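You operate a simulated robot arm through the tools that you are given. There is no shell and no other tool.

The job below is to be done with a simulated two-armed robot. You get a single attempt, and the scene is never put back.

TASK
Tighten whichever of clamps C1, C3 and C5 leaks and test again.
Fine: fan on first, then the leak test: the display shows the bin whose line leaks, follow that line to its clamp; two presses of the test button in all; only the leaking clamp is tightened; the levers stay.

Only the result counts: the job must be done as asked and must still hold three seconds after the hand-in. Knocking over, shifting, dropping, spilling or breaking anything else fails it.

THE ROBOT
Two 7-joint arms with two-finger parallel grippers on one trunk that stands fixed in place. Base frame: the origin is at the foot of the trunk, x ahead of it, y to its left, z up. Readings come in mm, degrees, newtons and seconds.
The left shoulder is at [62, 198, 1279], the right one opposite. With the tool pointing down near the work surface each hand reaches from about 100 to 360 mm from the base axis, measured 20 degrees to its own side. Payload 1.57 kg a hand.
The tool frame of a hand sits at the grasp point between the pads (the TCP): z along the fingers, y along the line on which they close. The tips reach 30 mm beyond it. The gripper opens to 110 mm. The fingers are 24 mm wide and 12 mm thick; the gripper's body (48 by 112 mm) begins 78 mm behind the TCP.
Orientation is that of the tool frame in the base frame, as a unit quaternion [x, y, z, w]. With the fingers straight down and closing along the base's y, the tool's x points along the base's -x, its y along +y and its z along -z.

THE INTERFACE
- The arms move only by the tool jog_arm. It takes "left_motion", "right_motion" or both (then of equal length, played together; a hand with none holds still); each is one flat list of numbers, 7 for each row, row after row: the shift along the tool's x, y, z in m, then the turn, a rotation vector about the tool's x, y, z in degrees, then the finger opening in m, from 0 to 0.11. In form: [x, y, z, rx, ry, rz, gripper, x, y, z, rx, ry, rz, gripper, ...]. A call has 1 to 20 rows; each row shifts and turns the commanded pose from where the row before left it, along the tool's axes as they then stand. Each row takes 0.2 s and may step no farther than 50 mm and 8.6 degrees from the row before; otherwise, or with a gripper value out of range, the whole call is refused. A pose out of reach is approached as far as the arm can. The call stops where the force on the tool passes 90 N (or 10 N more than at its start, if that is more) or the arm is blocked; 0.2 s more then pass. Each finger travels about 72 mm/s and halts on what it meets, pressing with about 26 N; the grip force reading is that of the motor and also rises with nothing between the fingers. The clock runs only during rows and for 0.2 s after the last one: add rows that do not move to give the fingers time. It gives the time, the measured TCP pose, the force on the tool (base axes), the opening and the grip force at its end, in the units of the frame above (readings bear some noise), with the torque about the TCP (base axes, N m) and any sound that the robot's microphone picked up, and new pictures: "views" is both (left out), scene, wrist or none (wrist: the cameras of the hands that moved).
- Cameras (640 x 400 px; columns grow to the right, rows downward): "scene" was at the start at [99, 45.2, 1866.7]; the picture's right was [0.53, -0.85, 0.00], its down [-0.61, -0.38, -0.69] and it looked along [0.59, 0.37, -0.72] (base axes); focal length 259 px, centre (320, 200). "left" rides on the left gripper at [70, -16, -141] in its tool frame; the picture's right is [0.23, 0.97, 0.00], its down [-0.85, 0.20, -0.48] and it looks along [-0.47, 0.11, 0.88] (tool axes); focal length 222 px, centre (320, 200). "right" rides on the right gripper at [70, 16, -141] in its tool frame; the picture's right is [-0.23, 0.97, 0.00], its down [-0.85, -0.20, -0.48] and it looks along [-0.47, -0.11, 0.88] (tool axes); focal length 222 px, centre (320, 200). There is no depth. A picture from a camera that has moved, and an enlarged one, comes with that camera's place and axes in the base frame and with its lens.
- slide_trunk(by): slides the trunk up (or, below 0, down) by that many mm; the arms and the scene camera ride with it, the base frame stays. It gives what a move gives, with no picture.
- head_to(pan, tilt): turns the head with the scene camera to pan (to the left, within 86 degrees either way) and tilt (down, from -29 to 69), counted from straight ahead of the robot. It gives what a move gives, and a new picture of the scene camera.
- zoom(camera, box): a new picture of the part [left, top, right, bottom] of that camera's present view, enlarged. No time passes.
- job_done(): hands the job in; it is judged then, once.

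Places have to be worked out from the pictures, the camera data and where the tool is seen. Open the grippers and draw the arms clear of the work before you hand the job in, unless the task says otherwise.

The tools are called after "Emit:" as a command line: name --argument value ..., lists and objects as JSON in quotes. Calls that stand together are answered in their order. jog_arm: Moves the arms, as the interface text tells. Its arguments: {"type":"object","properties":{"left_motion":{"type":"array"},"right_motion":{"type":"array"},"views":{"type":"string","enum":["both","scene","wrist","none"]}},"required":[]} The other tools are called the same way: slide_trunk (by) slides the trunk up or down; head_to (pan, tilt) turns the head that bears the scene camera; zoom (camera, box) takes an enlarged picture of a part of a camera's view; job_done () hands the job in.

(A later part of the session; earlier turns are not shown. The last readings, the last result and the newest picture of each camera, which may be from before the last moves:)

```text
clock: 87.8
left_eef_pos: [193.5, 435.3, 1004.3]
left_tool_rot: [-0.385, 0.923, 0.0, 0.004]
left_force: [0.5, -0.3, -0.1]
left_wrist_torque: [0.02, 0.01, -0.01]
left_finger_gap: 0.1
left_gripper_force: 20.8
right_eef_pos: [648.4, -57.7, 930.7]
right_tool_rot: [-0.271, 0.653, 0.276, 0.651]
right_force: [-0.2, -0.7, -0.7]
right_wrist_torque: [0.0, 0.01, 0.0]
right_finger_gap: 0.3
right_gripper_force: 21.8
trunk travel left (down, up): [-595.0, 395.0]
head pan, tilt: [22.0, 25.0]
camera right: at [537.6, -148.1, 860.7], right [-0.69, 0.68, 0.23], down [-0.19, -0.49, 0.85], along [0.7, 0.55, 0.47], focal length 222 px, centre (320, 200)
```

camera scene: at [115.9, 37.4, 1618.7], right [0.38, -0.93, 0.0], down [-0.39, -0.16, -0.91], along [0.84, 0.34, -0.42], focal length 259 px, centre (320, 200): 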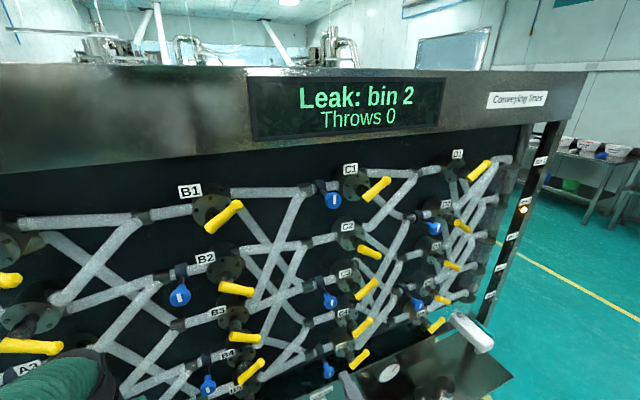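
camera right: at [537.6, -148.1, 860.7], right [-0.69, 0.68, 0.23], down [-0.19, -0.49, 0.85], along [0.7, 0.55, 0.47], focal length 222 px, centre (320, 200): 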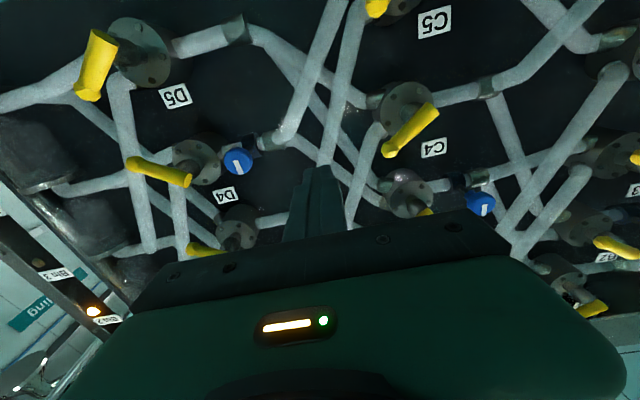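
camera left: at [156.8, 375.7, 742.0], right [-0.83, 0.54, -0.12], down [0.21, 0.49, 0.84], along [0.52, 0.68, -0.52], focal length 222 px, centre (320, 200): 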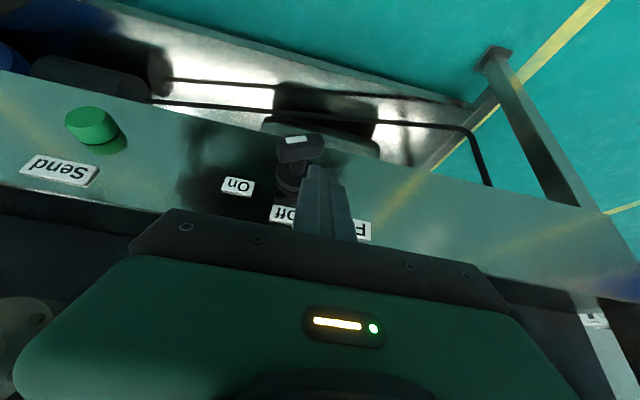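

This upside-down view shows D3–D5 and the bins from below. I zoom in on them.

Emit:
zoom --camera "right" --box '[40, 80, 280, 260]'

Emit:
zoom --camera "right" --box '[110, 130, 260, 250]'

Emit:
zoom --camera "right" --box '[0, 0, 260, 160]'

Emit:
zoom --camera "right" --box '[220, 0, 480, 200]'

```text
2.22 times, centred on (160, 170) of right
camera zoom: at [537.6, -148.1, 860.7], right [-0.69, 0.68, 0.23], down [-0.19, -0.49, 0.85], along [0.7, 0.55, 0.47], focal length 494 px, centre (676, 267)
```

zoom: 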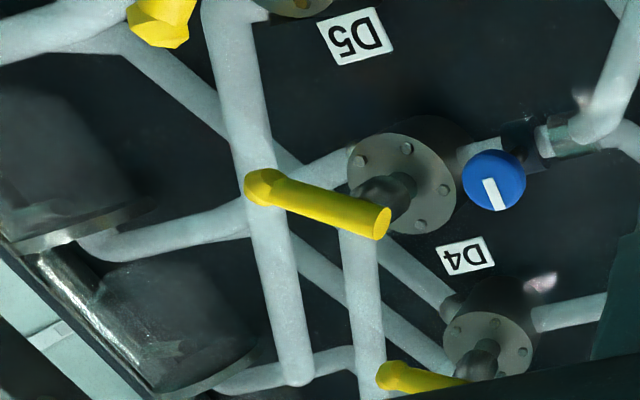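

```text
3.33 times, centred on (185, 190) of right
camera zoom: at [537.6, -148.1, 860.7], right [-0.69, 0.68, 0.23], down [-0.19, -0.49, 0.85], along [0.7, 0.55, 0.47], focal length 740 px, centre (770, 233)
```

zoom: 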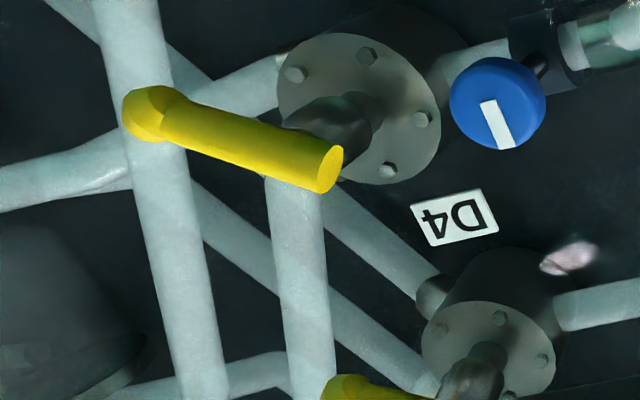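

```text
2.46 times, centred on (130, 80) of right
camera zoom: at [537.6, -148.1, 860.7], right [-0.69, 0.68, 0.23], down [-0.19, -0.49, 0.85], along [0.7, 0.55, 0.47], focal length 547 px, centre (788, 495)
```

zoom: 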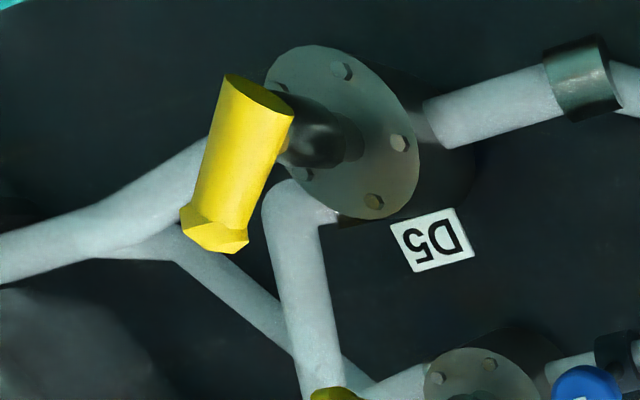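

```text
2.00 times, centred on (350, 100) of right
camera zoom: at [537.6, -148.1, 860.7], right [-0.69, 0.68, 0.23], down [-0.19, -0.49, 0.85], along [0.7, 0.55, 0.47], focal length 444 px, centre (260, 400)
```

zoom: 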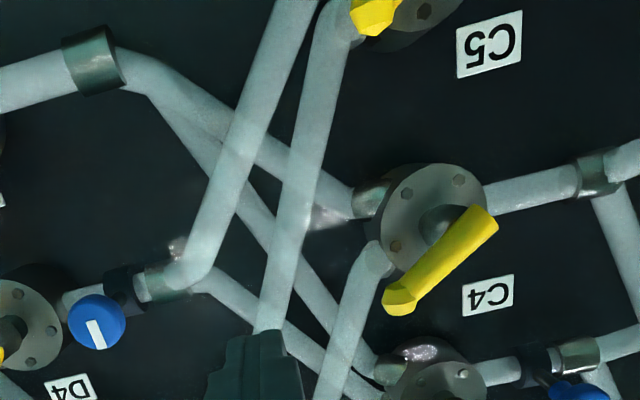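

This confirms D4: its lower outlet, where its lever points, goes to bin 4, and its upper outlet rises toward bin 2. I raise the trunk to work height and look at D1 and C1 the same way.

Emit:
slide_trunk --by 390

Emit:
zoom --camera "right" --box '[0, 0, 640, 400]'

Emit:
zoom --camera "right" --box '[60, 100, 300, 260]'

```text
clock: 91.6
left_eef_pos: [194.4, 436.0, 1395.2]
left_tool_rot: [-0.386, 0.922, 0.0, 0.003]
left_force: [-0.6, -0.8, -0.2]
left_wrist_torque: [-0.02, 0.02, -0.01]
left_finger_gap: 0.1
left_gripper_force: 20.7
right_eef_pos: [648.5, -57.6, 1320.4]
right_tool_rot: [-0.271, 0.653, 0.275, 0.652]
right_force: [0.5, -0.3, -0.5]
right_wrist_torque: [-0.02, -0.02, 0.0]
right_finger_gap: 0.0
right_gripper_force: 21.1
trunk travel left (down, up): [-985.0, 5.0]
head pan, tilt: [22.0, 25.0]
```

```text
1.00 times, centred on (320, 200) of right (not enlarged: the box is as wide or as high as the picture)
camera zoom: at [537.4, -146.5, 1251.0], right [-0.69, 0.68, 0.23], down [-0.19, -0.49, 0.85], along [0.69, 0.55, 0.47], focal length 222 px, centre (320, 200)
```

zoom: 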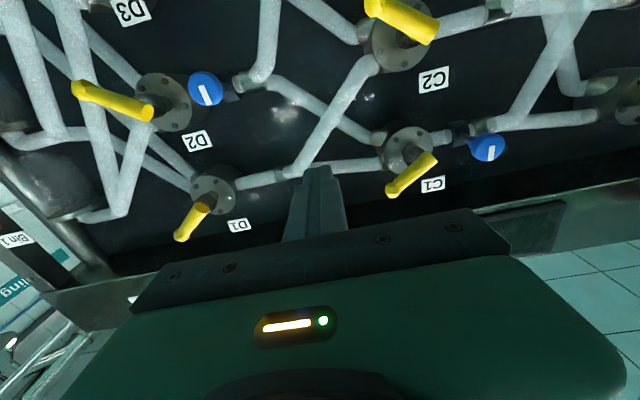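

```text
2.50 times, centred on (180, 180) of right
camera zoom: at [537.4, -146.5, 1251.0], right [-0.69, 0.68, 0.23], down [-0.19, -0.49, 0.85], along [0.69, 0.55, 0.47], focal length 555 px, centre (670, 250)
```

zoom: 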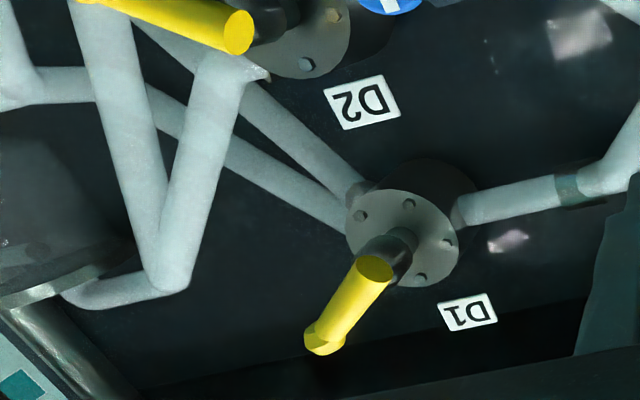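

Confirmed: D1's upper outlet, where its lever points, runs to bin 2, and C1's upper outlet runs to D1. So C1 is the leaking clamp; its knob is at n≈563, s≈285, z≈1381. I move the right hand in front of it and open the fingers.

Emit:
jog_arm --right_motion '[-0.01, 0.036, 0.005, 0, 0, 0, 0.03, -0.01, 0.036, 0.005, 0, 0, 0, 0.05, -0.01, 0.036, 0.005, 0, 0, 0, 0.07, -0.01, 0.036, 0.005, 0, 0, 0, 0.07, -0.01, 0.036, 0.005, 0, 0, 0, 0.07, -0.0105, 0.0365, 0.005, 0, 0, 0, 0.07]' --views "both"

```text
clock: 93.0
left_eef_pos: [192.7, 439.5, 1394.1]
left_tool_rot: [-0.386, 0.922, -0.001, 0.003]
left_force: [0.2, -0.5, 0.4]
left_wrist_torque: [-0.01, -0.03, 0.02]
left_finger_gap: 0.0
left_gripper_force: 21.9
right_eef_pos: [512.5, 117.7, 1382.0]
right_tool_rot: [-0.272, 0.653, 0.273, 0.652]
right_force: [-0.9, 0.2, 0.8]
right_wrist_torque: [0.0, 0.02, 0.0]
right_finger_gap: 69.9
right_gripper_force: 0.1
trunk travel left (down, up): [-985.0, 5.0]
head pan, tilt: [22.0, 25.0]
camera scene: at [114.4, 40.0, 2008.7], right [0.37, -0.93, 0.0], down [-0.39, -0.16, -0.91], along [0.84, 0.34, -0.42], focal length 259 px, centre (320, 200)
camera right: at [402.5, 28.3, 1313.5], right [-0.69, 0.68, 0.23], down [-0.19, -0.48, 0.85], along [0.69, 0.55, 0.47], focal length 222 px, centre (320, 200)
```

scene: 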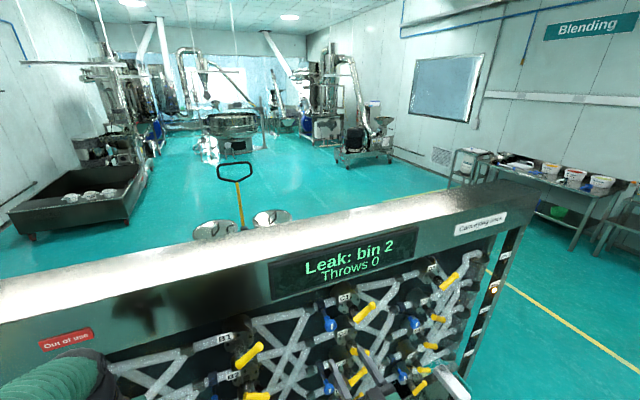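
right: 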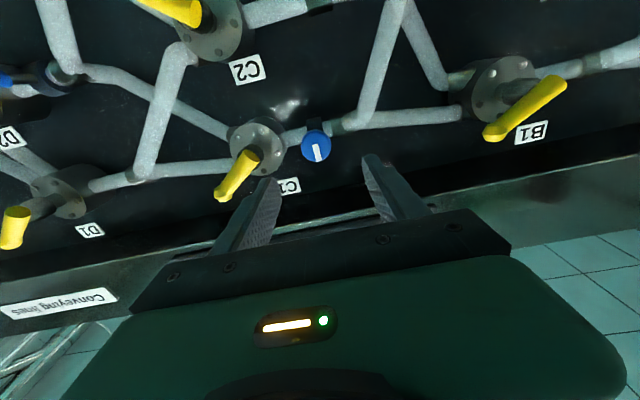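

The knob lies almost on the tool axis. I zoom in for a precise centre.

Emit:
zoom --camera "right" --box '[250, 90, 400, 210]'

Emit:
head_to --pan 20 --tilt 50

Emit:
zoom --camera "scene" --box '[220, 100, 420, 225]'

```text
3.33 times, centred on (325, 150) of right
camera zoom: at [402.5, 28.3, 1313.5], right [-0.69, 0.68, 0.23], down [-0.19, -0.48, 0.85], along [0.69, 0.55, 0.47], focal length 740 px, centre (303, 367)
```

zoom: 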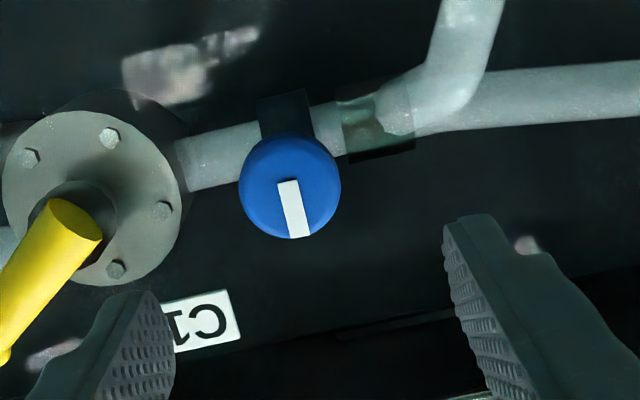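

```text
clock: 93.9
left_eef_pos: [194.4, 437.9, 1394.4]
left_tool_rot: [-0.386, 0.922, -0.001, 0.003]
left_force: [-0.2, -0.7, -0.5]
left_wrist_torque: [-0.04, -0.03, 0.03]
left_finger_gap: 0.0
left_gripper_force: 21.5
right_eef_pos: [514.8, 116.2, 1381.0]
right_tool_rot: [-0.272, 0.652, 0.276, 0.652]
right_force: [-0.4, 0.1, 1.1]
right_wrist_torque: [-0.01, 0.01, 0.0]
right_finger_gap: 69.9
right_gripper_force: 0.0
trunk travel left (down, up): [-985.0, 5.0]
head pan, tilt: [20.0, 50.0]
camera scene: at [102.9, 30.1, 1971.2], right [0.34, -0.94, 0.0], down [-0.72, -0.26, -0.64], along [0.6, 0.22, -0.77], focal length 259 px, centre (320, 200)
```

scene: 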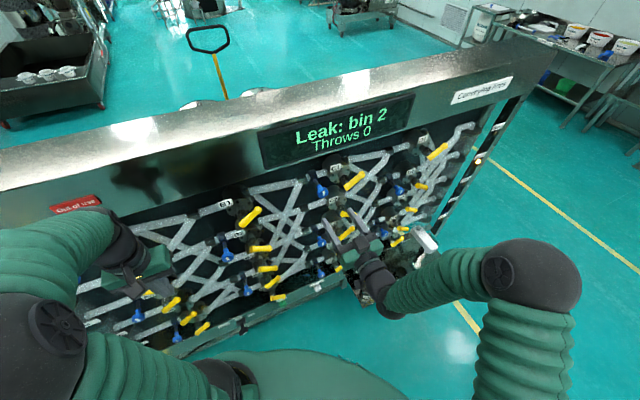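

```text
3.20 times, centred on (320, 162) of scene
camera zoom: at [102.9, 30.1, 1971.2], right [0.34, -0.94, 0.0], down [-0.72, -0.26, -0.64], along [0.6, 0.22, -0.77], focal length 828 px, centre (320, 320)
```

zoom: 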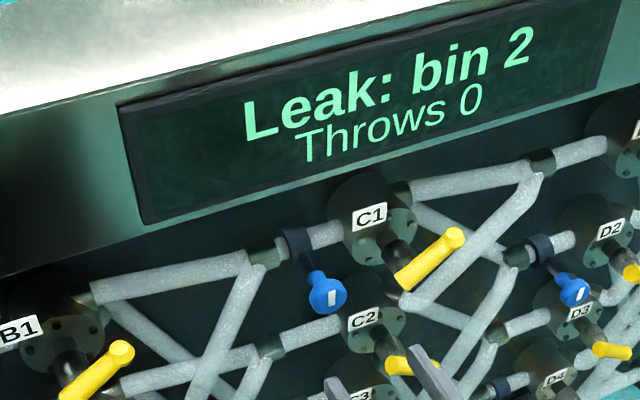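

The knob is centred at s≈287.5, z≈1380, about 36 mm across, with its mark at 12 o'clock. Before gripping it I test in free space that the hand can roll clockwise about its axis without running into a limit.

Emit:
jog_arm --right_motion '[0.001, -0.0037, 0, 0, 0, 8.5, 0.07, 0, 0, 0, 0, 0, 8.5, 0.07, 0, 0, 0, 0, 0, 8.5, 0.07, 0, 0, 0, 0, 0, 8.5, 0.07, 0, 0, 0, 0, 0, 8.5, 0.07, 0, 0, 0, 0, 0, 8.5, 0.07, 0, 0, 0, 0, 0, 8.5, 0.07, 0, 0, 0, 0, 0, 8.5, 0.07, 0, 0, 0, 0, 0, 8.5, 0.07, 0, 0, 0, 0, 0, 8.5, 0.07]' --views "both"

```text
clock: 96.1
left_eef_pos: [195.0, 437.6, 1394.3]
left_tool_rot: [-0.385, 0.923, 0.0, 0.002]
left_force: [-0.6, 0.7, 0.5]
left_wrist_torque: [0.03, -0.02, 0.0]
left_finger_gap: 0.0
left_gripper_force: 21.1
right_eef_pos: [518.5, 113.4, 1380.7]
right_tool_rot: [0.241, 0.664, 0.644, 0.294]
right_force: [-0.4, 0.4, -0.2]
right_wrist_torque: [-0.02, -0.02, -0.03]
right_finger_gap: 69.9
right_gripper_force: 0.2
trunk travel left (down, up): [-985.0, 5.0]
head pan, tilt: [20.0, 50.0]
camera scene: at [103.7, 28.2, 1971.2], right [0.34, -0.94, 0.0], down [-0.72, -0.26, -0.64], along [0.6, 0.22, -0.77], focal length 259 px, centre (320, 200)
camera right: at [368.3, 61.7, 1392.0], right [0.11, -0.11, 0.99], down [0.28, -0.95, -0.13], along [0.95, 0.29, -0.07], focal length 222 px, centre (320, 200)
```

scene: 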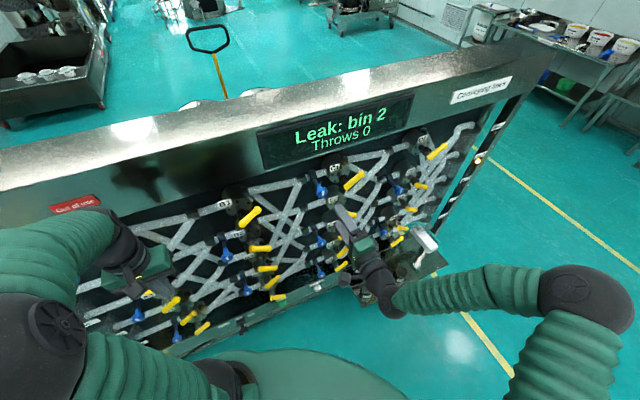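
right: 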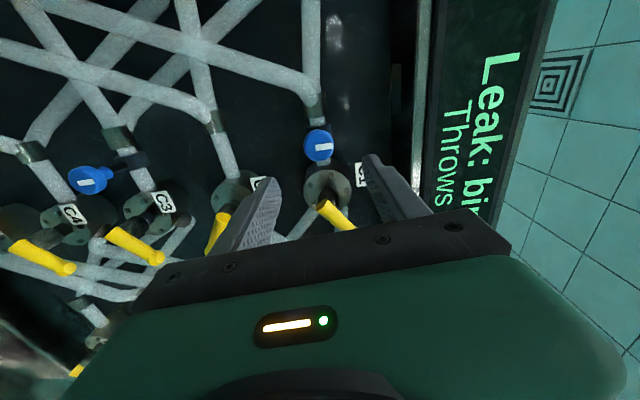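

The +85° roll works with no flags. I roll back the other way to -60° so that one grip can turn the knob through about 145°.

Emit:
jog_arm --right_motion '[0, 0, 0, 0, 0, -8.5, 0.07, 0, 0, 0, 0, 0, -8.5, 0.07, 0, 0, 0, 0, 0, -8.5, 0.07, 0, 0, 0, 0, 0, -8.5, 0.07, 0, 0, 0, 0, 0, -8.5, 0.07, 0, 0, 0, 0, 0, -8.5, 0.07, 0, 0, 0, 0, 0, -8.5, 0.07, 0, 0, 0, 0, 0, -8.5, 0.07, 0, 0, 0, 0, 0, -8.5, 0.07, 0, 0, 0, 0, 0, -8.5, 0.07, 0, 0, 0, 0, 0, -8.5, 0.07, 0, 0, 0, 0, 0, -8.5, 0.07, 0, 0, 0, 0, 0, -8.5, 0.07, 0, 0, 0, 0, 0, -8.5, 0.07, 0, 0, 0, 0, 0, -8.5, 0.07, 0, 0, 0, 0, 0, -8.5, 0.07, 0, 0, 0, 0, 0, -8.5, 0.07]' --views "both"

```text
clock: 99.7
left_eef_pos: [193.7, 438.1, 1393.5]
left_tool_rot: [-0.386, 0.922, 0.0, 0.004]
left_force: [-0.3, 0.5, 0.0]
left_wrist_torque: [-0.01, 0.03, -0.01]
left_finger_gap: 0.0
left_gripper_force: 21.2
right_eef_pos: [517.6, 115.4, 1380.9]
right_tool_rot: [-0.56, 0.431, -0.085, 0.703]
right_force: [-0.7, 0.2, -0.2]
right_wrist_torque: [-0.04, 0.01, -0.03]
right_finger_gap: 70.1
right_gripper_force: 0.2
trunk travel left (down, up): [-985.0, 5.0]
head pan, tilt: [20.0, 50.0]
camera scene: at [103.0, 30.3, 1971.2], right [0.34, -0.94, 0.0], down [-0.72, -0.26, -0.64], along [0.6, 0.22, -0.77], focal length 259 px, centre (320, 200)
camera right: at [455.1, -23.1, 1332.0], right [-0.49, 0.49, -0.72], down [-0.79, 0.1, 0.61], along [0.37, 0.87, 0.33], focal length 222 px, centre (320, 200)
```

scene: 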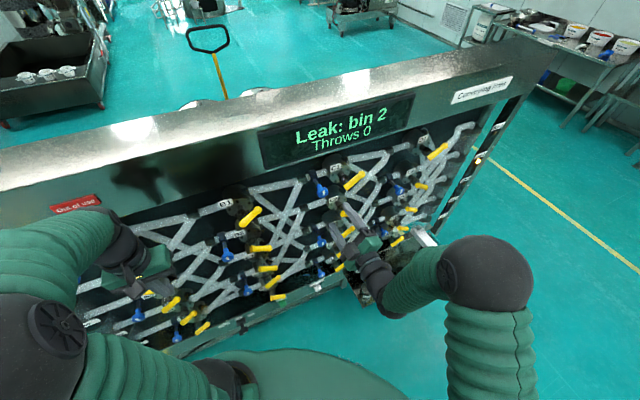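
right: 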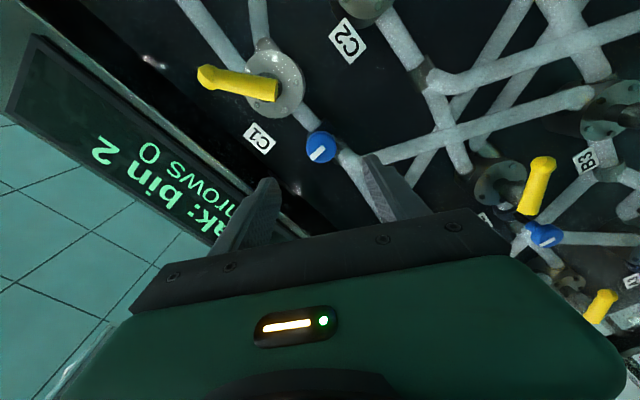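

The full -60° to +85° range is available. With the roll at -60° I advance 100 mm so the open fingers straddle the knob.

Emit:
jog_arm --right_motion '[0, 0, 0.04, 0, 0, 0, 0.07, 0, 0, 0.04, 0, 0, 0, 0.07, 0, 0, 0.01, 0, 0, 0, 0.07]' --views "both"

Emit:
zoom --camera "right" --box '[220, 80, 420, 240]'

```text
clock: 100.5
left_eef_pos: [195.8, 439.1, 1393.7]
left_tool_rot: [-0.386, 0.923, 0.0, 0.003]
left_force: [0.4, 0.5, -0.1]
left_wrist_torque: [0.01, -0.02, 0.04]
left_finger_gap: 0.0
left_gripper_force: 21.8
right_eef_pos: [582.5, 179.5, 1381.3]
right_tool_rot: [-0.56, 0.432, -0.084, 0.702]
right_force: [-0.4, -1.2, 0.3]
right_wrist_torque: [-0.03, -0.02, -0.01]
right_finger_gap: 69.9
right_gripper_force: 0.0
trunk travel left (down, up): [-985.0, 5.0]
head pan, tilt: [20.0, 50.0]
camera scene: at [104.2, 32.9, 1971.1], right [0.34, -0.94, 0.0], down [-0.72, -0.26, -0.64], along [0.6, 0.22, -0.77], focal length 259 px, centre (320, 200)
camera right: at [518.8, 42.7, 1332.3], right [-0.49, 0.49, -0.72], down [-0.79, 0.1, 0.61], along [0.37, 0.87, 0.33], focal length 222 px, centre (320, 200)
```

scene: 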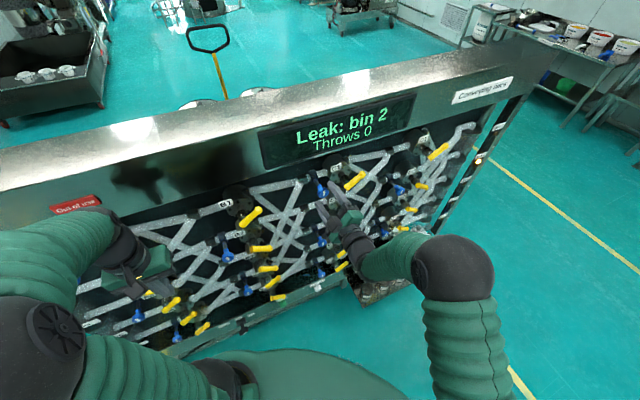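
right: 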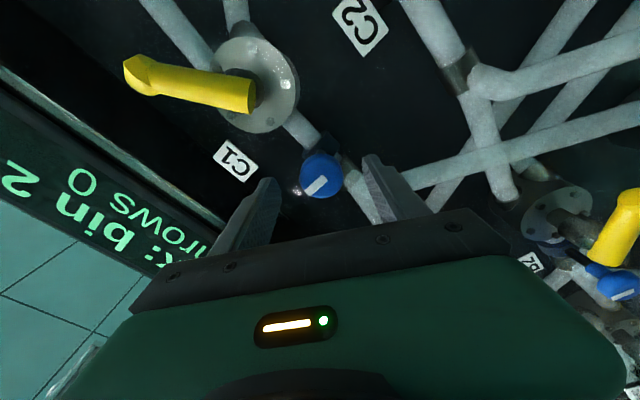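

```text
2.50 times, centred on (320, 160) of right
camera zoom: at [518.8, 42.7, 1332.3], right [-0.49, 0.49, -0.72], down [-0.79, 0.1, 0.61], along [0.37, 0.87, 0.33], focal length 555 px, centre (320, 300)
```

zoom: 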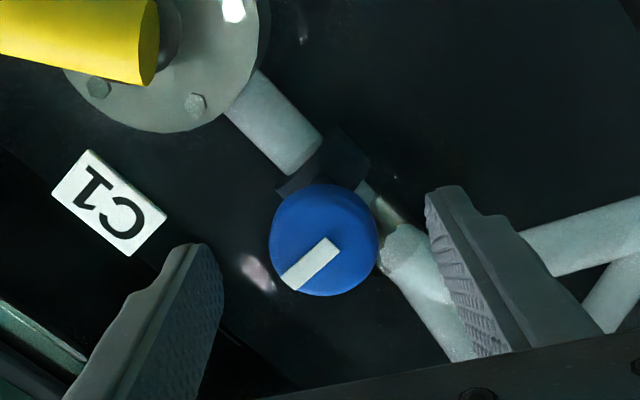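

The fingers straddle the knob symmetrically. I advance another 9 mm and close on it.

Emit:
jog_arm --right_motion '[0, 0, 0.009, 0, 0, 0, 0.07, 0, 0, 0, 0, 0, 0, 0.05, 0, 0, 0, 0, 0, 0, 0.03, 0, 0, 0, 0, 0, 0, 0.03]' --views "wrist"

Emit:
zoom --camera "right" --box '[220, 80, 420, 240]'

```text
clock: 101.5
left_eef_pos: [195.1, 438.1, 1393.8]
left_tool_rot: [-0.385, 0.923, 0.0, 0.003]
left_force: [0.1, 0.1, 0.0]
left_wrist_torque: [0.02, 0.01, 0.01]
left_finger_gap: 0.0
left_gripper_force: 21.1
right_eef_pos: [585.7, 187.0, 1380.2]
right_tool_rot: [-0.561, 0.432, -0.085, 0.701]
right_force: [-3.9, 0.5, -9.3]
right_wrist_torque: [-0.36, 0.39, -0.54]
right_finger_gap: 35.7
right_gripper_force: 38.5
trunk travel left (down, up): [-985.0, 5.0]
head pan, tilt: [20.0, 50.0]
camera right: at [524.8, 48.1, 1330.9], right [-0.5, 0.48, -0.72], down [-0.78, 0.1, 0.61], along [0.37, 0.87, 0.33], focal length 222 px, centre (320, 200)
```

right: 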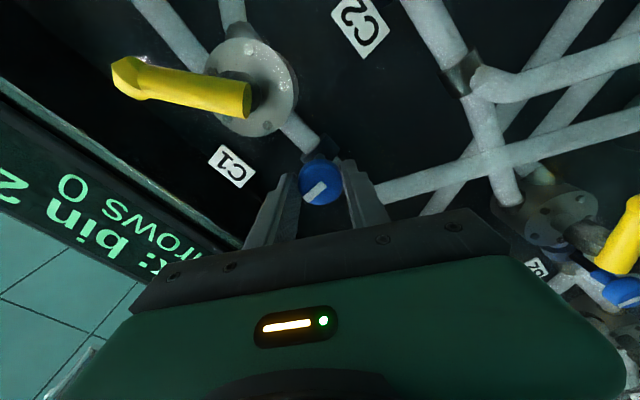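

```text
2.50 times, centred on (320, 160) of right
camera zoom: at [524.8, 48.1, 1330.9], right [-0.5, 0.48, -0.72], down [-0.78, 0.1, 0.61], along [0.37, 0.87, 0.33], focal length 555 px, centre (320, 300)
```

zoom: 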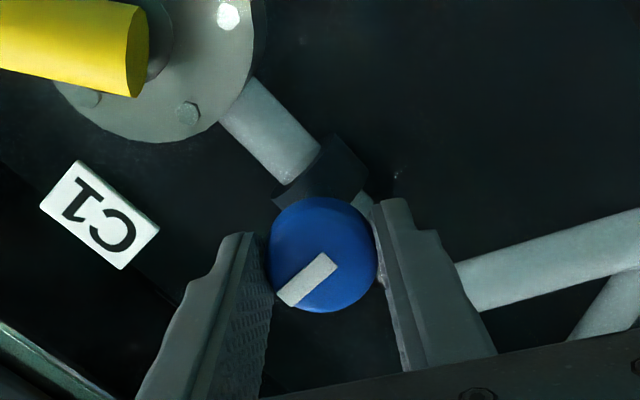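

The knob is gripped (gap 35.7 mm). I nudge 1 mm to centre and turn 34° clockwise, checking the torque.

Emit:
jog_arm --right_motion '[0, 0.001, 0, 0, 0, 8.5, 0.02, 0, 0, 0, 0, 0, 8.5, 0.02, 0, 0, 0, 0, 0, 8.5, 0.02, 0, 0, 0, 0, 0, 8.5, 0.02]' --views "wrist"

Emit:
zoom --camera "right" --box '[220, 80, 420, 240]'

```text
clock: 102.5
left_eef_pos: [194.9, 437.5, 1393.9]
left_tool_rot: [-0.386, 0.923, 0.0, 0.003]
left_force: [-1.2, -0.3, 0.5]
left_wrist_torque: [-0.02, 0.0, -0.02]
left_finger_gap: 0.0
left_gripper_force: 21.5
right_eef_pos: [587.3, 187.0, 1379.5]
right_tool_rot: [-0.408, 0.578, 0.126, 0.695]
right_force: [-3.4, 1.3, -12.8]
right_wrist_torque: [0.31, -0.31, 0.41]
right_finger_gap: 35.1
right_gripper_force: 42.5
trunk travel left (down, up): [-985.0, 5.0]
head pan, tilt: [20.0, 50.0]
camera right: at [498.5, 74.2, 1309.8], right [-0.7, 0.69, -0.21], down [-0.46, -0.21, 0.86], along [0.55, 0.7, 0.47], focal length 222 px, centre (320, 200)
```

right: 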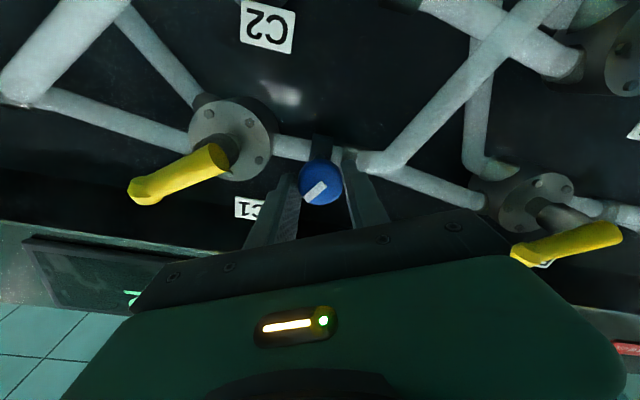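

```text
2.50 times, centred on (320, 160) of right
camera zoom: at [498.5, 74.2, 1309.8], right [-0.7, 0.69, -0.21], down [-0.46, -0.21, 0.86], along [0.55, 0.7, 0.47], focal length 555 px, centre (320, 300)
```

zoom: 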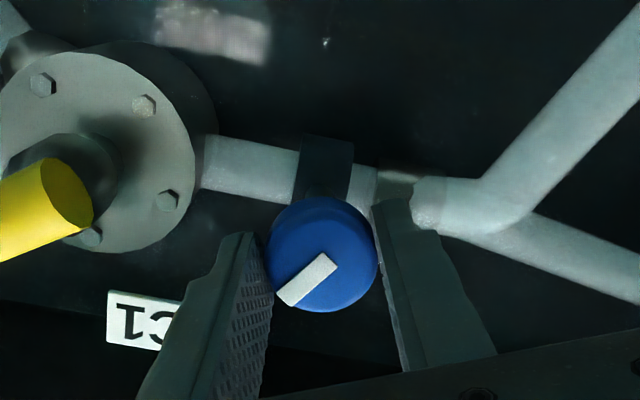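

The knob turns with the hand: the mark stays fixed relative to the fingers, with little torque. I continue another 51°.

Emit:
jog_arm --right_motion '[0, 0, 0, 0, 0, 8.5, 0.02, 0, 0, 0, 0, 0, 8.5, 0.02, 0, 0, 0, 0, 0, 8.5, 0.02, 0, 0, 0, 0, 0, 8.5, 0.02, 0, 0, 0, 0, 0, 8.5, 0.02, 0, 0, 0, 0, 0, 8.5, 0.02]' --views "wrist"

Emit:
zoom --camera "right" --box '[220, 80, 420, 240]'

```text
clock: 103.9
left_eef_pos: [193.8, 439.4, 1393.5]
left_tool_rot: [-0.386, 0.923, -0.001, 0.003]
left_force: [-0.3, 0.0, -0.1]
left_wrist_torque: [0.04, 0.01, -0.03]
left_finger_gap: 0.0
left_gripper_force: 21.5
right_eef_pos: [586.2, 186.8, 1378.9]
right_tool_rot: [-0.122, 0.697, 0.413, 0.573]
right_force: [-8.0, 2.3, -18.0]
right_wrist_torque: [0.18, -0.19, 0.09]
right_finger_gap: 35.2
right_gripper_force: 42.6
trunk travel left (down, up): [-985.0, 5.0]
head pan, tilt: [20.0, 50.0]
camera right: at [455.2, 116.8, 1324.6], right [-0.55, 0.55, 0.63], down [0.06, -0.73, 0.68], along [0.83, 0.42, 0.37], focal length 222 px, centre (320, 200)
```

right: 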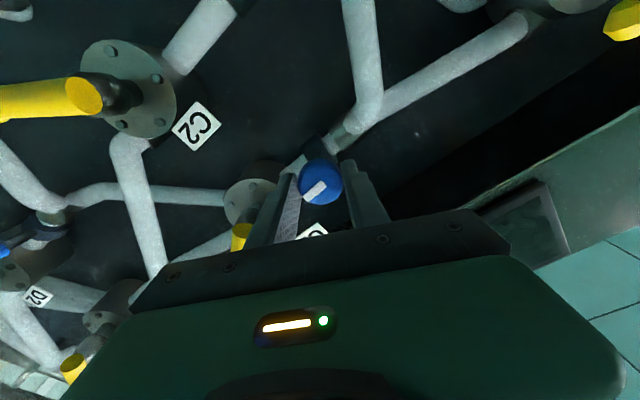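

```text
2.50 times, centred on (320, 160) of right
camera zoom: at [455.2, 116.8, 1324.6], right [-0.55, 0.55, 0.63], down [0.06, -0.73, 0.68], along [0.83, 0.42, 0.37], focal length 555 px, centre (320, 300)
```

zoom: 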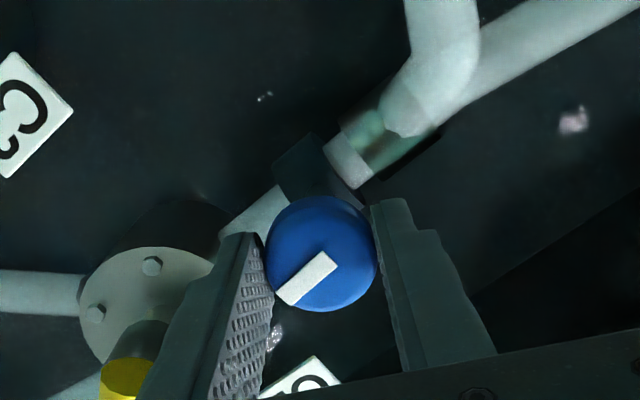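

85° turned so far, still with no stop and a small side load. I relieve the side load by 1.5 mm and turn another 60°.

Emit:
jog_arm --right_motion '[0.0015, 0, 0, 0, 0, 8.5, 0.02, 0, 0, 0, 0, 0, 8.5, 0.02, 0, 0, 0, 0, 0, 8.5, 0.02, 0, 0, 0, 0, 0, 8.5, 0.02, 0, 0, 0, 0, 0, 8.5, 0.02, 0, 0, 0, 0, 0, 8.5, 0.02, 0, 0, 0, 0, 0, 8.5, 0.02]' --views "wrist"

Emit:
zoom --camera "right" --box '[220, 80, 420, 240]'

```text
clock: 105.5
left_eef_pos: [194.9, 437.4, 1393.5]
left_tool_rot: [-0.386, 0.922, 0.0, 0.003]
left_force: [-0.8, 0.5, 0.0]
left_wrist_torque: [-0.01, -0.01, -0.01]
left_finger_gap: 0.2
left_gripper_force: 21.4
right_eef_pos: [588.4, 185.6, 1380.1]
right_tool_rot: [0.242, 0.663, 0.644, 0.295]
right_force: [2.7, 0.2, 1.8]
right_wrist_torque: [-0.33, -0.41, -0.38]
right_finger_gap: 35.6
right_gripper_force: 42.4
trunk travel left (down, up): [-985.0, 5.0]
head pan, tilt: [20.0, 50.0]
camera right: at [438.0, 133.7, 1390.7], right [0.1, -0.11, 0.99], down [0.28, -0.95, -0.13], along [0.95, 0.29, -0.07], focal length 222 px, centre (320, 200)
```

right: 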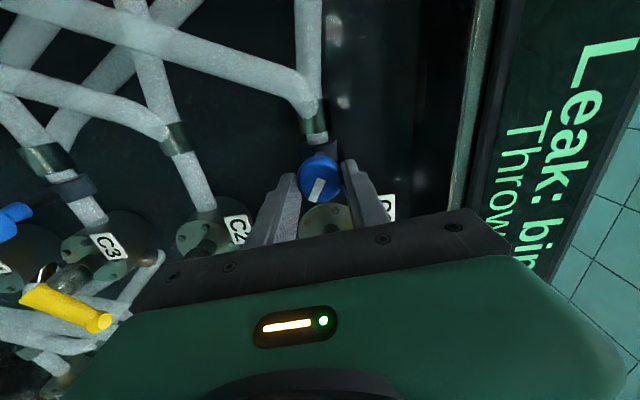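

```text
2.50 times, centred on (320, 160) of right
camera zoom: at [438.0, 133.7, 1390.7], right [0.1, -0.11, 0.99], down [0.28, -0.95, -0.13], along [0.95, 0.29, -0.07], focal length 555 px, centre (320, 300)
```

zoom: 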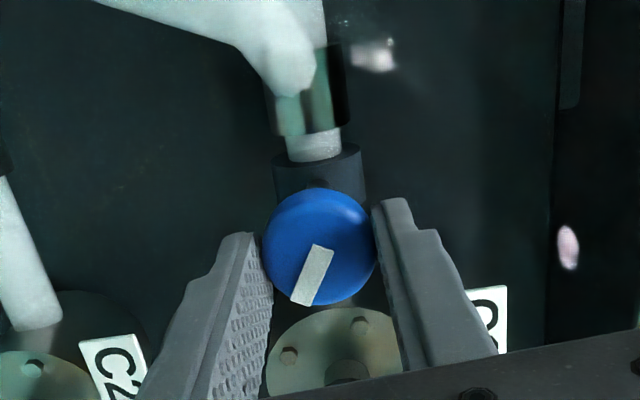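

The mark moved relative to the fingers and the torque rose to about 0.5 N·m: the knob has reached its stop after roughly 115–120° and my grip slipped. The clamp is tight. I open the fingers and back straight off.

Emit:
jog_arm --right_motion '[0, 0, 0, 0, 0, 0, 0.05, 0, 0, 0, 0, 0, 0, 0.07, 0, 0, 0, 0, 0, 0, 0.07, 0, 0, -0.02, 0, 0, 0, 0.07, 0, 0, -0.04, 0, 0, 0, 0.07, 0, 0, -0.04, 0, 0, 0, 0.07]' --views "both"

Emit:
zoom --camera "right" --box '[240, 80, 400, 200]'

Emit:
zoom --camera "scene" --box '[260, 120, 420, 220]'

```text
clock: 106.9
left_eef_pos: [193.1, 434.0, 1395.3]
left_tool_rot: [-0.386, 0.922, 0.001, 0.003]
left_force: [0.0, -0.9, -0.1]
left_wrist_torque: [0.0, 0.02, 0.0]
left_finger_gap: 0.0
left_gripper_force: 21.2
right_eef_pos: [515.4, 110.4, 1378.6]
right_tool_rot: [0.241, 0.663, 0.644, 0.295]
right_force: [-0.7, -1.1, 0.1]
right_wrist_torque: [0.0, -0.02, 0.02]
right_finger_gap: 69.9
right_gripper_force: 0.0
trunk travel left (down, up): [-985.0, 5.0]
head pan, tilt: [20.0, 50.0]
camera scene: at [101.4, 24.7, 1971.3], right [0.34, -0.94, 0.0], down [-0.72, -0.26, -0.64], along [0.6, 0.22, -0.77], focal length 259 px, centre (320, 200)
camera right: at [365.5, 58.9, 1389.6], right [0.1, -0.11, 0.99], down [0.28, -0.95, -0.13], along [0.95, 0.29, -0.07], focal length 222 px, centre (320, 200)
```

scene: 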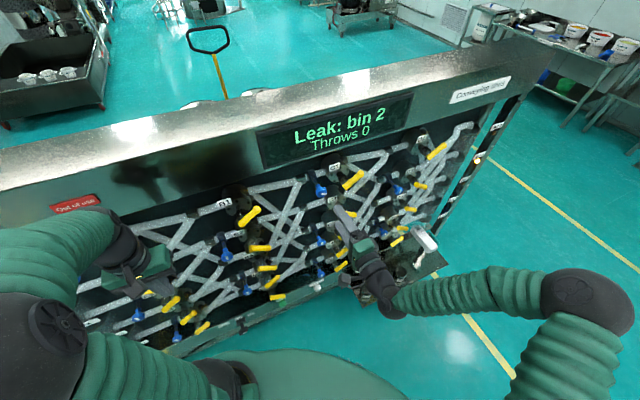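
right: 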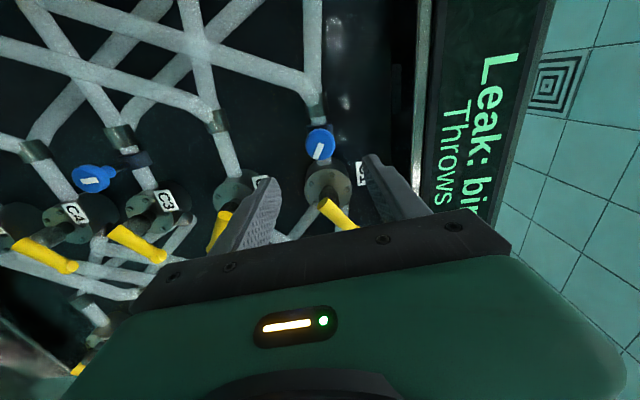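

```text
3.33 times, centred on (320, 140) of right
camera zoom: at [365.5, 58.9, 1389.6], right [0.1, -0.11, 0.99], down [0.28, -0.95, -0.13], along [0.95, 0.29, -0.07], focal length 740 px, centre (320, 400)
```

zoom: 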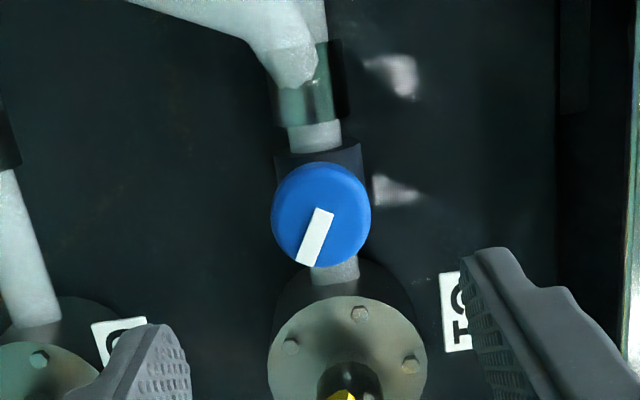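

```text
4.00 times, centred on (340, 170) of scene
camera zoom: at [101.4, 24.7, 1971.3], right [0.34, -0.94, 0.0], down [-0.72, -0.26, -0.64], along [0.6, 0.22, -0.77], focal length 1036 px, centre (240, 320)
```

zoom: 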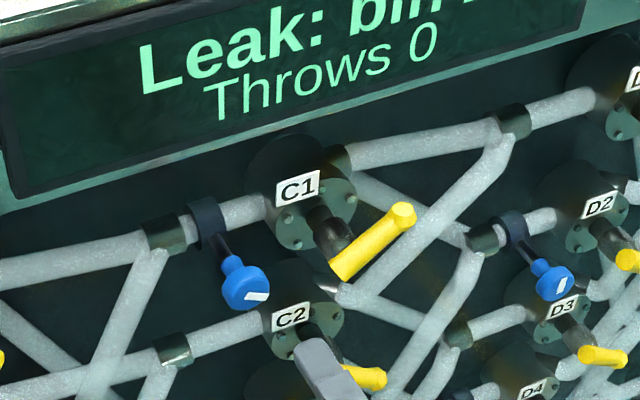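

The knob holds its new position with the mark at about 4 o'clock, and nothing else moved. I roll the right hand back, close the fingers and pull back a little for the trip down to the button.

Emit:
jog_arm --right_motion '[0, 0, 0, 0, 0, -8.5, 0.04, 0, 0, 0, 0, 0, -8.5, 0.0, 0, 0, 0, 0, 0, -8.5, 0.0, 0, 0, 0, 0, 0, -8.5, 0.0, 0, 0, 0, 0, 0, -8.5, 0.0, 0, 0, 0, 0, 0, -8.5, 0.0, 0, 0, 0, 0, 0, -8.5, 0.0, 0, 0, 0, 0, 0, -8.5, 0.0, 0, 0, 0, 0, 0, -8.5, 0.0, 0, 0, 0, 0, 0, -8.5, 0.0]' --views "none"

Emit:
slide_trunk --by -400

Emit:
slide_trunk --by -340

Emit:
head_to --pan 25 --tilt 45

```text
clock: 109.1
left_eef_pos: [194.4, 437.3, 1394.3]
left_tool_rot: [-0.386, 0.923, -0.001, 0.003]
left_force: [0.9, 0.3, -0.3]
left_wrist_torque: [-0.02, -0.03, 0.01]
left_finger_gap: 0.0
left_gripper_force: 21.2
right_eef_pos: [515.5, 114.1, 1379.3]
right_tool_rot: [-0.273, 0.652, 0.276, 0.652]
right_force: [-0.2, 0.3, -0.1]
right_wrist_torque: [0.0, 0.01, 0.0]
right_finger_gap: 0.0
right_gripper_force: 21.4
trunk travel left (down, up): [-985.0, 5.0]
head pan, tilt: [20.0, 50.0]
```

```text
clock: 112.9
left_eef_pos: [192.4, 437.1, 994.8]
left_tool_rot: [-0.386, 0.922, -0.001, 0.003]
left_force: [0.1, 0.5, 0.8]
left_wrist_torque: [0.02, -0.02, 0.02]
left_finger_gap: 0.0
left_gripper_force: 21.3
right_eef_pos: [515.5, 113.6, 979.2]
right_tool_rot: [-0.272, 0.652, 0.275, 0.652]
right_force: [0.4, -0.2, 0.4]
right_wrist_torque: [0.02, -0.02, 0.03]
right_finger_gap: 0.0
right_gripper_force: 21.6
trunk travel left (down, up): [-585.0, 405.0]
head pan, tilt: [20.0, 50.0]
```

```text
clock: 116.2
left_eef_pos: [193.3, 436.6, 654.3]
left_tool_rot: [-0.386, 0.922, 0.0, 0.003]
left_force: [0.0, -0.6, -0.4]
left_wrist_torque: [0.0, 0.01, -0.01]
left_finger_gap: 0.0
left_gripper_force: 21.5
right_eef_pos: [514.9, 114.4, 638.3]
right_tool_rot: [-0.271, 0.653, 0.275, 0.652]
right_force: [0.2, -0.1, -0.3]
right_wrist_torque: [0.03, 0.02, 0.02]
right_finger_gap: 0.0
right_gripper_force: 21.2
trunk travel left (down, up): [-245.0, 745.0]
head pan, tilt: [20.0, 50.0]
```

```text
clock: 116.9
left_eef_pos: [193.4, 436.6, 654.3]
left_tool_rot: [-0.386, 0.922, -0.001, 0.004]
left_force: [-0.8, 0.3, 0.8]
left_wrist_torque: [-0.03, 0.0, -0.01]
left_finger_gap: 0.0
left_gripper_force: 21.3
right_eef_pos: [516.2, 113.6, 639.4]
right_tool_rot: [-0.271, 0.653, 0.275, 0.652]
right_force: [0.4, -0.7, -0.1]
right_wrist_torque: [-0.03, 0.04, 0.01]
right_finger_gap: 0.0
right_gripper_force: 21.5
trunk travel left (down, up): [-245.0, 745.0]
head pan, tilt: [25.0, 45.0]
camera scene: at [103.6, 36.6, 1238.0], right [0.42, -0.91, 0.0], down [-0.64, -0.3, -0.71], along [0.64, 0.3, -0.71], focal length 259 px, centre (320, 200)
```

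scene: 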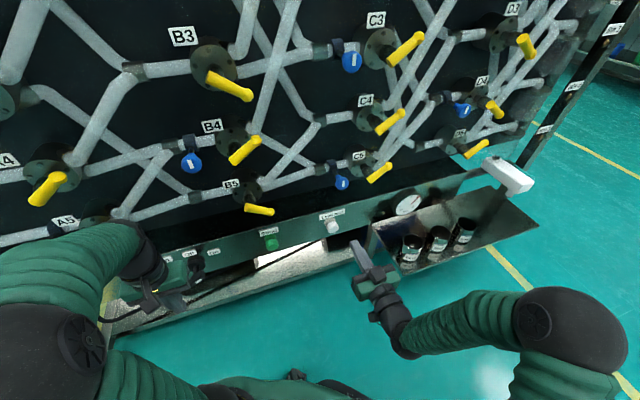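

The right hand is back near the strip. I line it up with the leak button (s≈276, z≈581) and advance to just short of contact.

Emit:
jog_arm --right_motion '[0.029, 0.0056, 0, 0, 0, 0, 0, 0.029, 0.0056, 0, 0, 0, 0, 0, 0, 0, 0.03, 0, 0, 0, 0, 0, 0, 0.03, 0, 0, 0, 0, 0, 0, 0.028, 0, 0, 0, 0]' --views "wrist"

Emit:
zoom --camera "right" --box '[260, 100, 400, 220]'

```text
clock: 118.1
left_eef_pos: [194.1, 438.2, 653.2]
left_tool_rot: [-0.387, 0.922, 0.0, 0.003]
left_force: [-0.7, -0.1, 0.1]
left_wrist_torque: [0.01, 0.01, -0.01]
left_finger_gap: 0.0
left_gripper_force: 22.0
right_eef_pos: [569.0, 186.4, 581.8]
right_tool_rot: [-0.27, 0.653, 0.274, 0.652]
right_force: [0.7, 0.6, 0.3]
right_wrist_torque: [-0.02, 0.02, -0.02]
right_finger_gap: 0.3
right_gripper_force: 21.2
trunk travel left (down, up): [-245.0, 745.0]
head pan, tilt: [25.0, 45.0]
camera right: at [457.6, 95.6, 512.0], right [-0.69, 0.68, 0.23], down [-0.19, -0.48, 0.85], along [0.7, 0.55, 0.47], focal length 222 px, centre (320, 200)
```

right: 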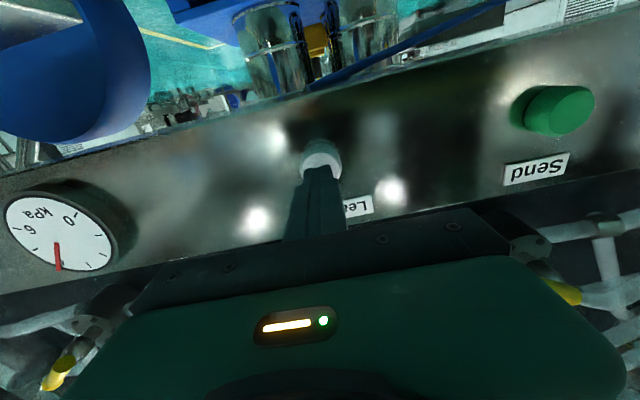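

```text
3.33 times, centred on (330, 160) of right
camera zoom: at [457.6, 95.6, 512.0], right [-0.69, 0.68, 0.23], down [-0.19, -0.48, 0.85], along [0.7, 0.55, 0.47], focal length 740 px, centre (287, 333)
```

zoom: 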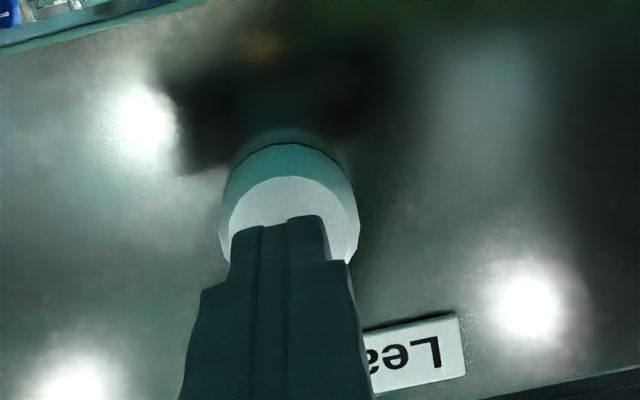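

The alignment matches my first press. I advance in 3 mm steps as before.

Emit:
jog_arm --right_motion '[0, 0, 0.003, 0, 0, 0, 0, 0, 0, 0.003, 0, 0, 0, 0, 0, 0, 0.003, 0, 0, 0, 0, 0, 0, 0.003, 0, 0, 0, 0, 0, 0, 0.003, 0, 0, 0, 0, 0, 0, 0.003, 0, 0, 0, 0]' --views "none"

```text
clock: 119.5
left_eef_pos: [193.9, 436.6, 654.1]
left_tool_rot: [-0.386, 0.923, 0.0, 0.003]
left_force: [0.6, 0.2, 0.4]
left_wrist_torque: [-0.03, -0.03, 0.0]
left_finger_gap: 0.0
left_gripper_force: 21.2
right_eef_pos: [580.7, 197.2, 579.8]
right_tool_rot: [-0.272, 0.653, 0.276, 0.651]
right_force: [-4.1, -0.9, -1.3]
right_wrist_torque: [-0.04, 0.04, 0.05]
right_finger_gap: 0.0
right_gripper_force: 21.1
trunk travel left (down, up): [-245.0, 745.0]
head pan, tilt: [25.0, 45.0]
heard: click
```

I heard the click of the second press. I withdraw straight back and read the display.

Emit:
jog_arm --right_motion '[0, 0, -0.02, 0, 0, 0, 0, 0, 0, -0.04, 0, 0, 0, 0, 0, 0, -0.04, 0, 0, 0, 0]' --views "none"

Emit:
head_to --pan 30 --tilt -5

```text
clock: 120.3
left_eef_pos: [193.6, 436.2, 655.0]
left_tool_rot: [-0.387, 0.922, 0.0, 0.003]
left_force: [-0.4, 0.2, 0.9]
left_wrist_torque: [-0.03, 0.03, -0.01]
left_finger_gap: 0.2
left_gripper_force: 21.2
right_eef_pos: [511.3, 124.5, 581.2]
right_tool_rot: [-0.272, 0.652, 0.276, 0.652]
right_force: [-0.5, -0.7, -0.7]
right_wrist_torque: [-0.03, -0.02, 0.0]
right_finger_gap: 0.1
right_gripper_force: 21.3
trunk travel left (down, up): [-245.0, 745.0]
head pan, tilt: [25.0, 45.0]
```

```text
clock: 121.5
left_eef_pos: [192.9, 436.9, 653.7]
left_tool_rot: [-0.386, 0.923, -0.001, 0.003]
left_force: [-0.2, -0.6, 0.3]
left_wrist_torque: [0.03, 0.0, 0.02]
left_finger_gap: 0.2
left_gripper_force: 21.4
right_eef_pos: [511.3, 125.8, 580.2]
right_tool_rot: [-0.272, 0.652, 0.276, 0.651]
right_force: [0.4, -1.0, -0.5]
right_wrist_torque: [-0.01, -0.01, 0.01]
right_finger_gap: 0.1
right_gripper_force: 21.2
trunk travel left (down, up): [-245.0, 745.0]
head pan, tilt: [30.0, -5.0]
camera scene: at [105.8, 46.3, 1316.7], right [0.5, -0.87, 0.0], down [0.07, 0.04, -1.0], along [0.86, 0.5, 0.08], focal length 259 px, centre (320, 200)
```

scene: 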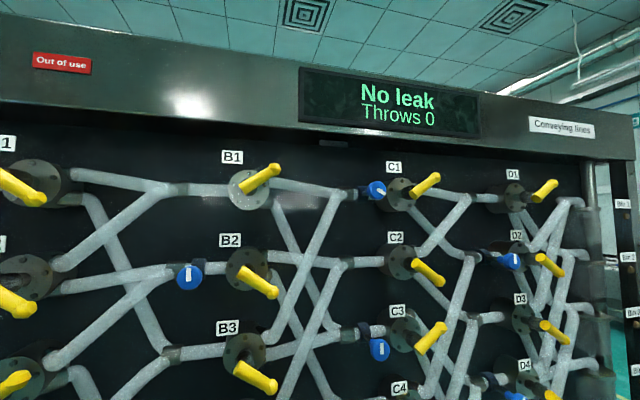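

The display now reads "No leak / Throws 0", and the bin 2 lamp is off. I open both grippers and draw the hands a little further back from the panel.

Emit:
jog_arm --left_motion '[0.01, 0, 0, 0, 0, 0, 0.03, 0.01, 0, 0, 0, 0, 0, 0.06, 0, 0, 0, 0, 0, 0, 0.08, 0, 0, 0, 0, 0, 0, 0.08]' --right_motion '[0, 0, -0.02, 0, 0, 0, 0.03, 0, 0, -0.02, 0, 0, 0, 0.06, 0, 0, 0, 0, 0, 0, 0.08, 0, 0, 0, 0, 0, 0, 0.08]' --views "none"

Emit:
head_to --pan 30 --tilt 35

```text
clock: 122.5
left_eef_pos: [179.0, 422.2, 654.0]
left_tool_rot: [-0.385, 0.923, -0.001, 0.003]
left_force: [0.5, 0.4, 0.8]
left_wrist_torque: [0.02, -0.03, -0.01]
left_finger_gap: 80.0
left_gripper_force: 0.1
right_eef_pos: [484.6, 96.8, 580.8]
right_tool_rot: [-0.269, 0.653, 0.274, 0.652]
right_force: [0.3, 0.0, 0.2]
right_wrist_torque: [0.0, 0.01, 0.01]
right_finger_gap: 80.4
right_gripper_force: 0.1
trunk travel left (down, up): [-245.0, 745.0]
head pan, tilt: [30.0, -5.0]
```

```text
clock: 123.6
left_eef_pos: [178.7, 421.8, 653.5]
left_tool_rot: [-0.386, 0.922, 0.0, 0.003]
left_force: [0.3, 0.1, 0.5]
left_wrist_torque: [0.01, 0.01, -0.03]
left_finger_gap: 79.8
left_gripper_force: 0.0
right_eef_pos: [483.9, 98.0, 580.7]
right_tool_rot: [-0.271, 0.653, 0.274, 0.652]
right_force: [-0.5, -0.2, -0.1]
right_wrist_torque: [0.0, -0.01, 0.0]
right_finger_gap: 79.9
right_gripper_force: 0.0
trunk travel left (down, up): [-245.0, 745.0]
head pan, tilt: [30.0, 35.0]
camera scene: at [106.1, 46.3, 1253.0], right [0.5, -0.87, 0.0], down [-0.5, -0.29, -0.82], along [0.71, 0.41, -0.57], focal length 259 px, centre (320, 200)
```

scene: 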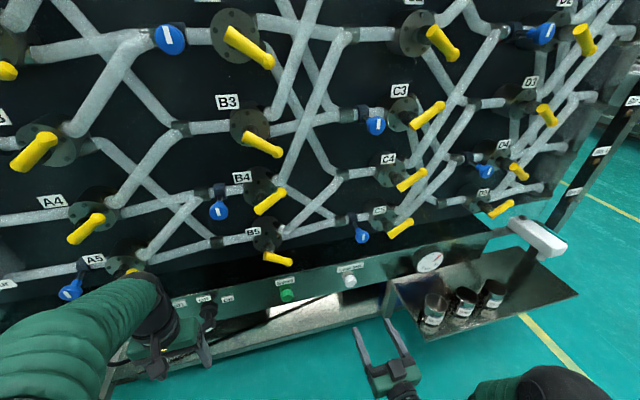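

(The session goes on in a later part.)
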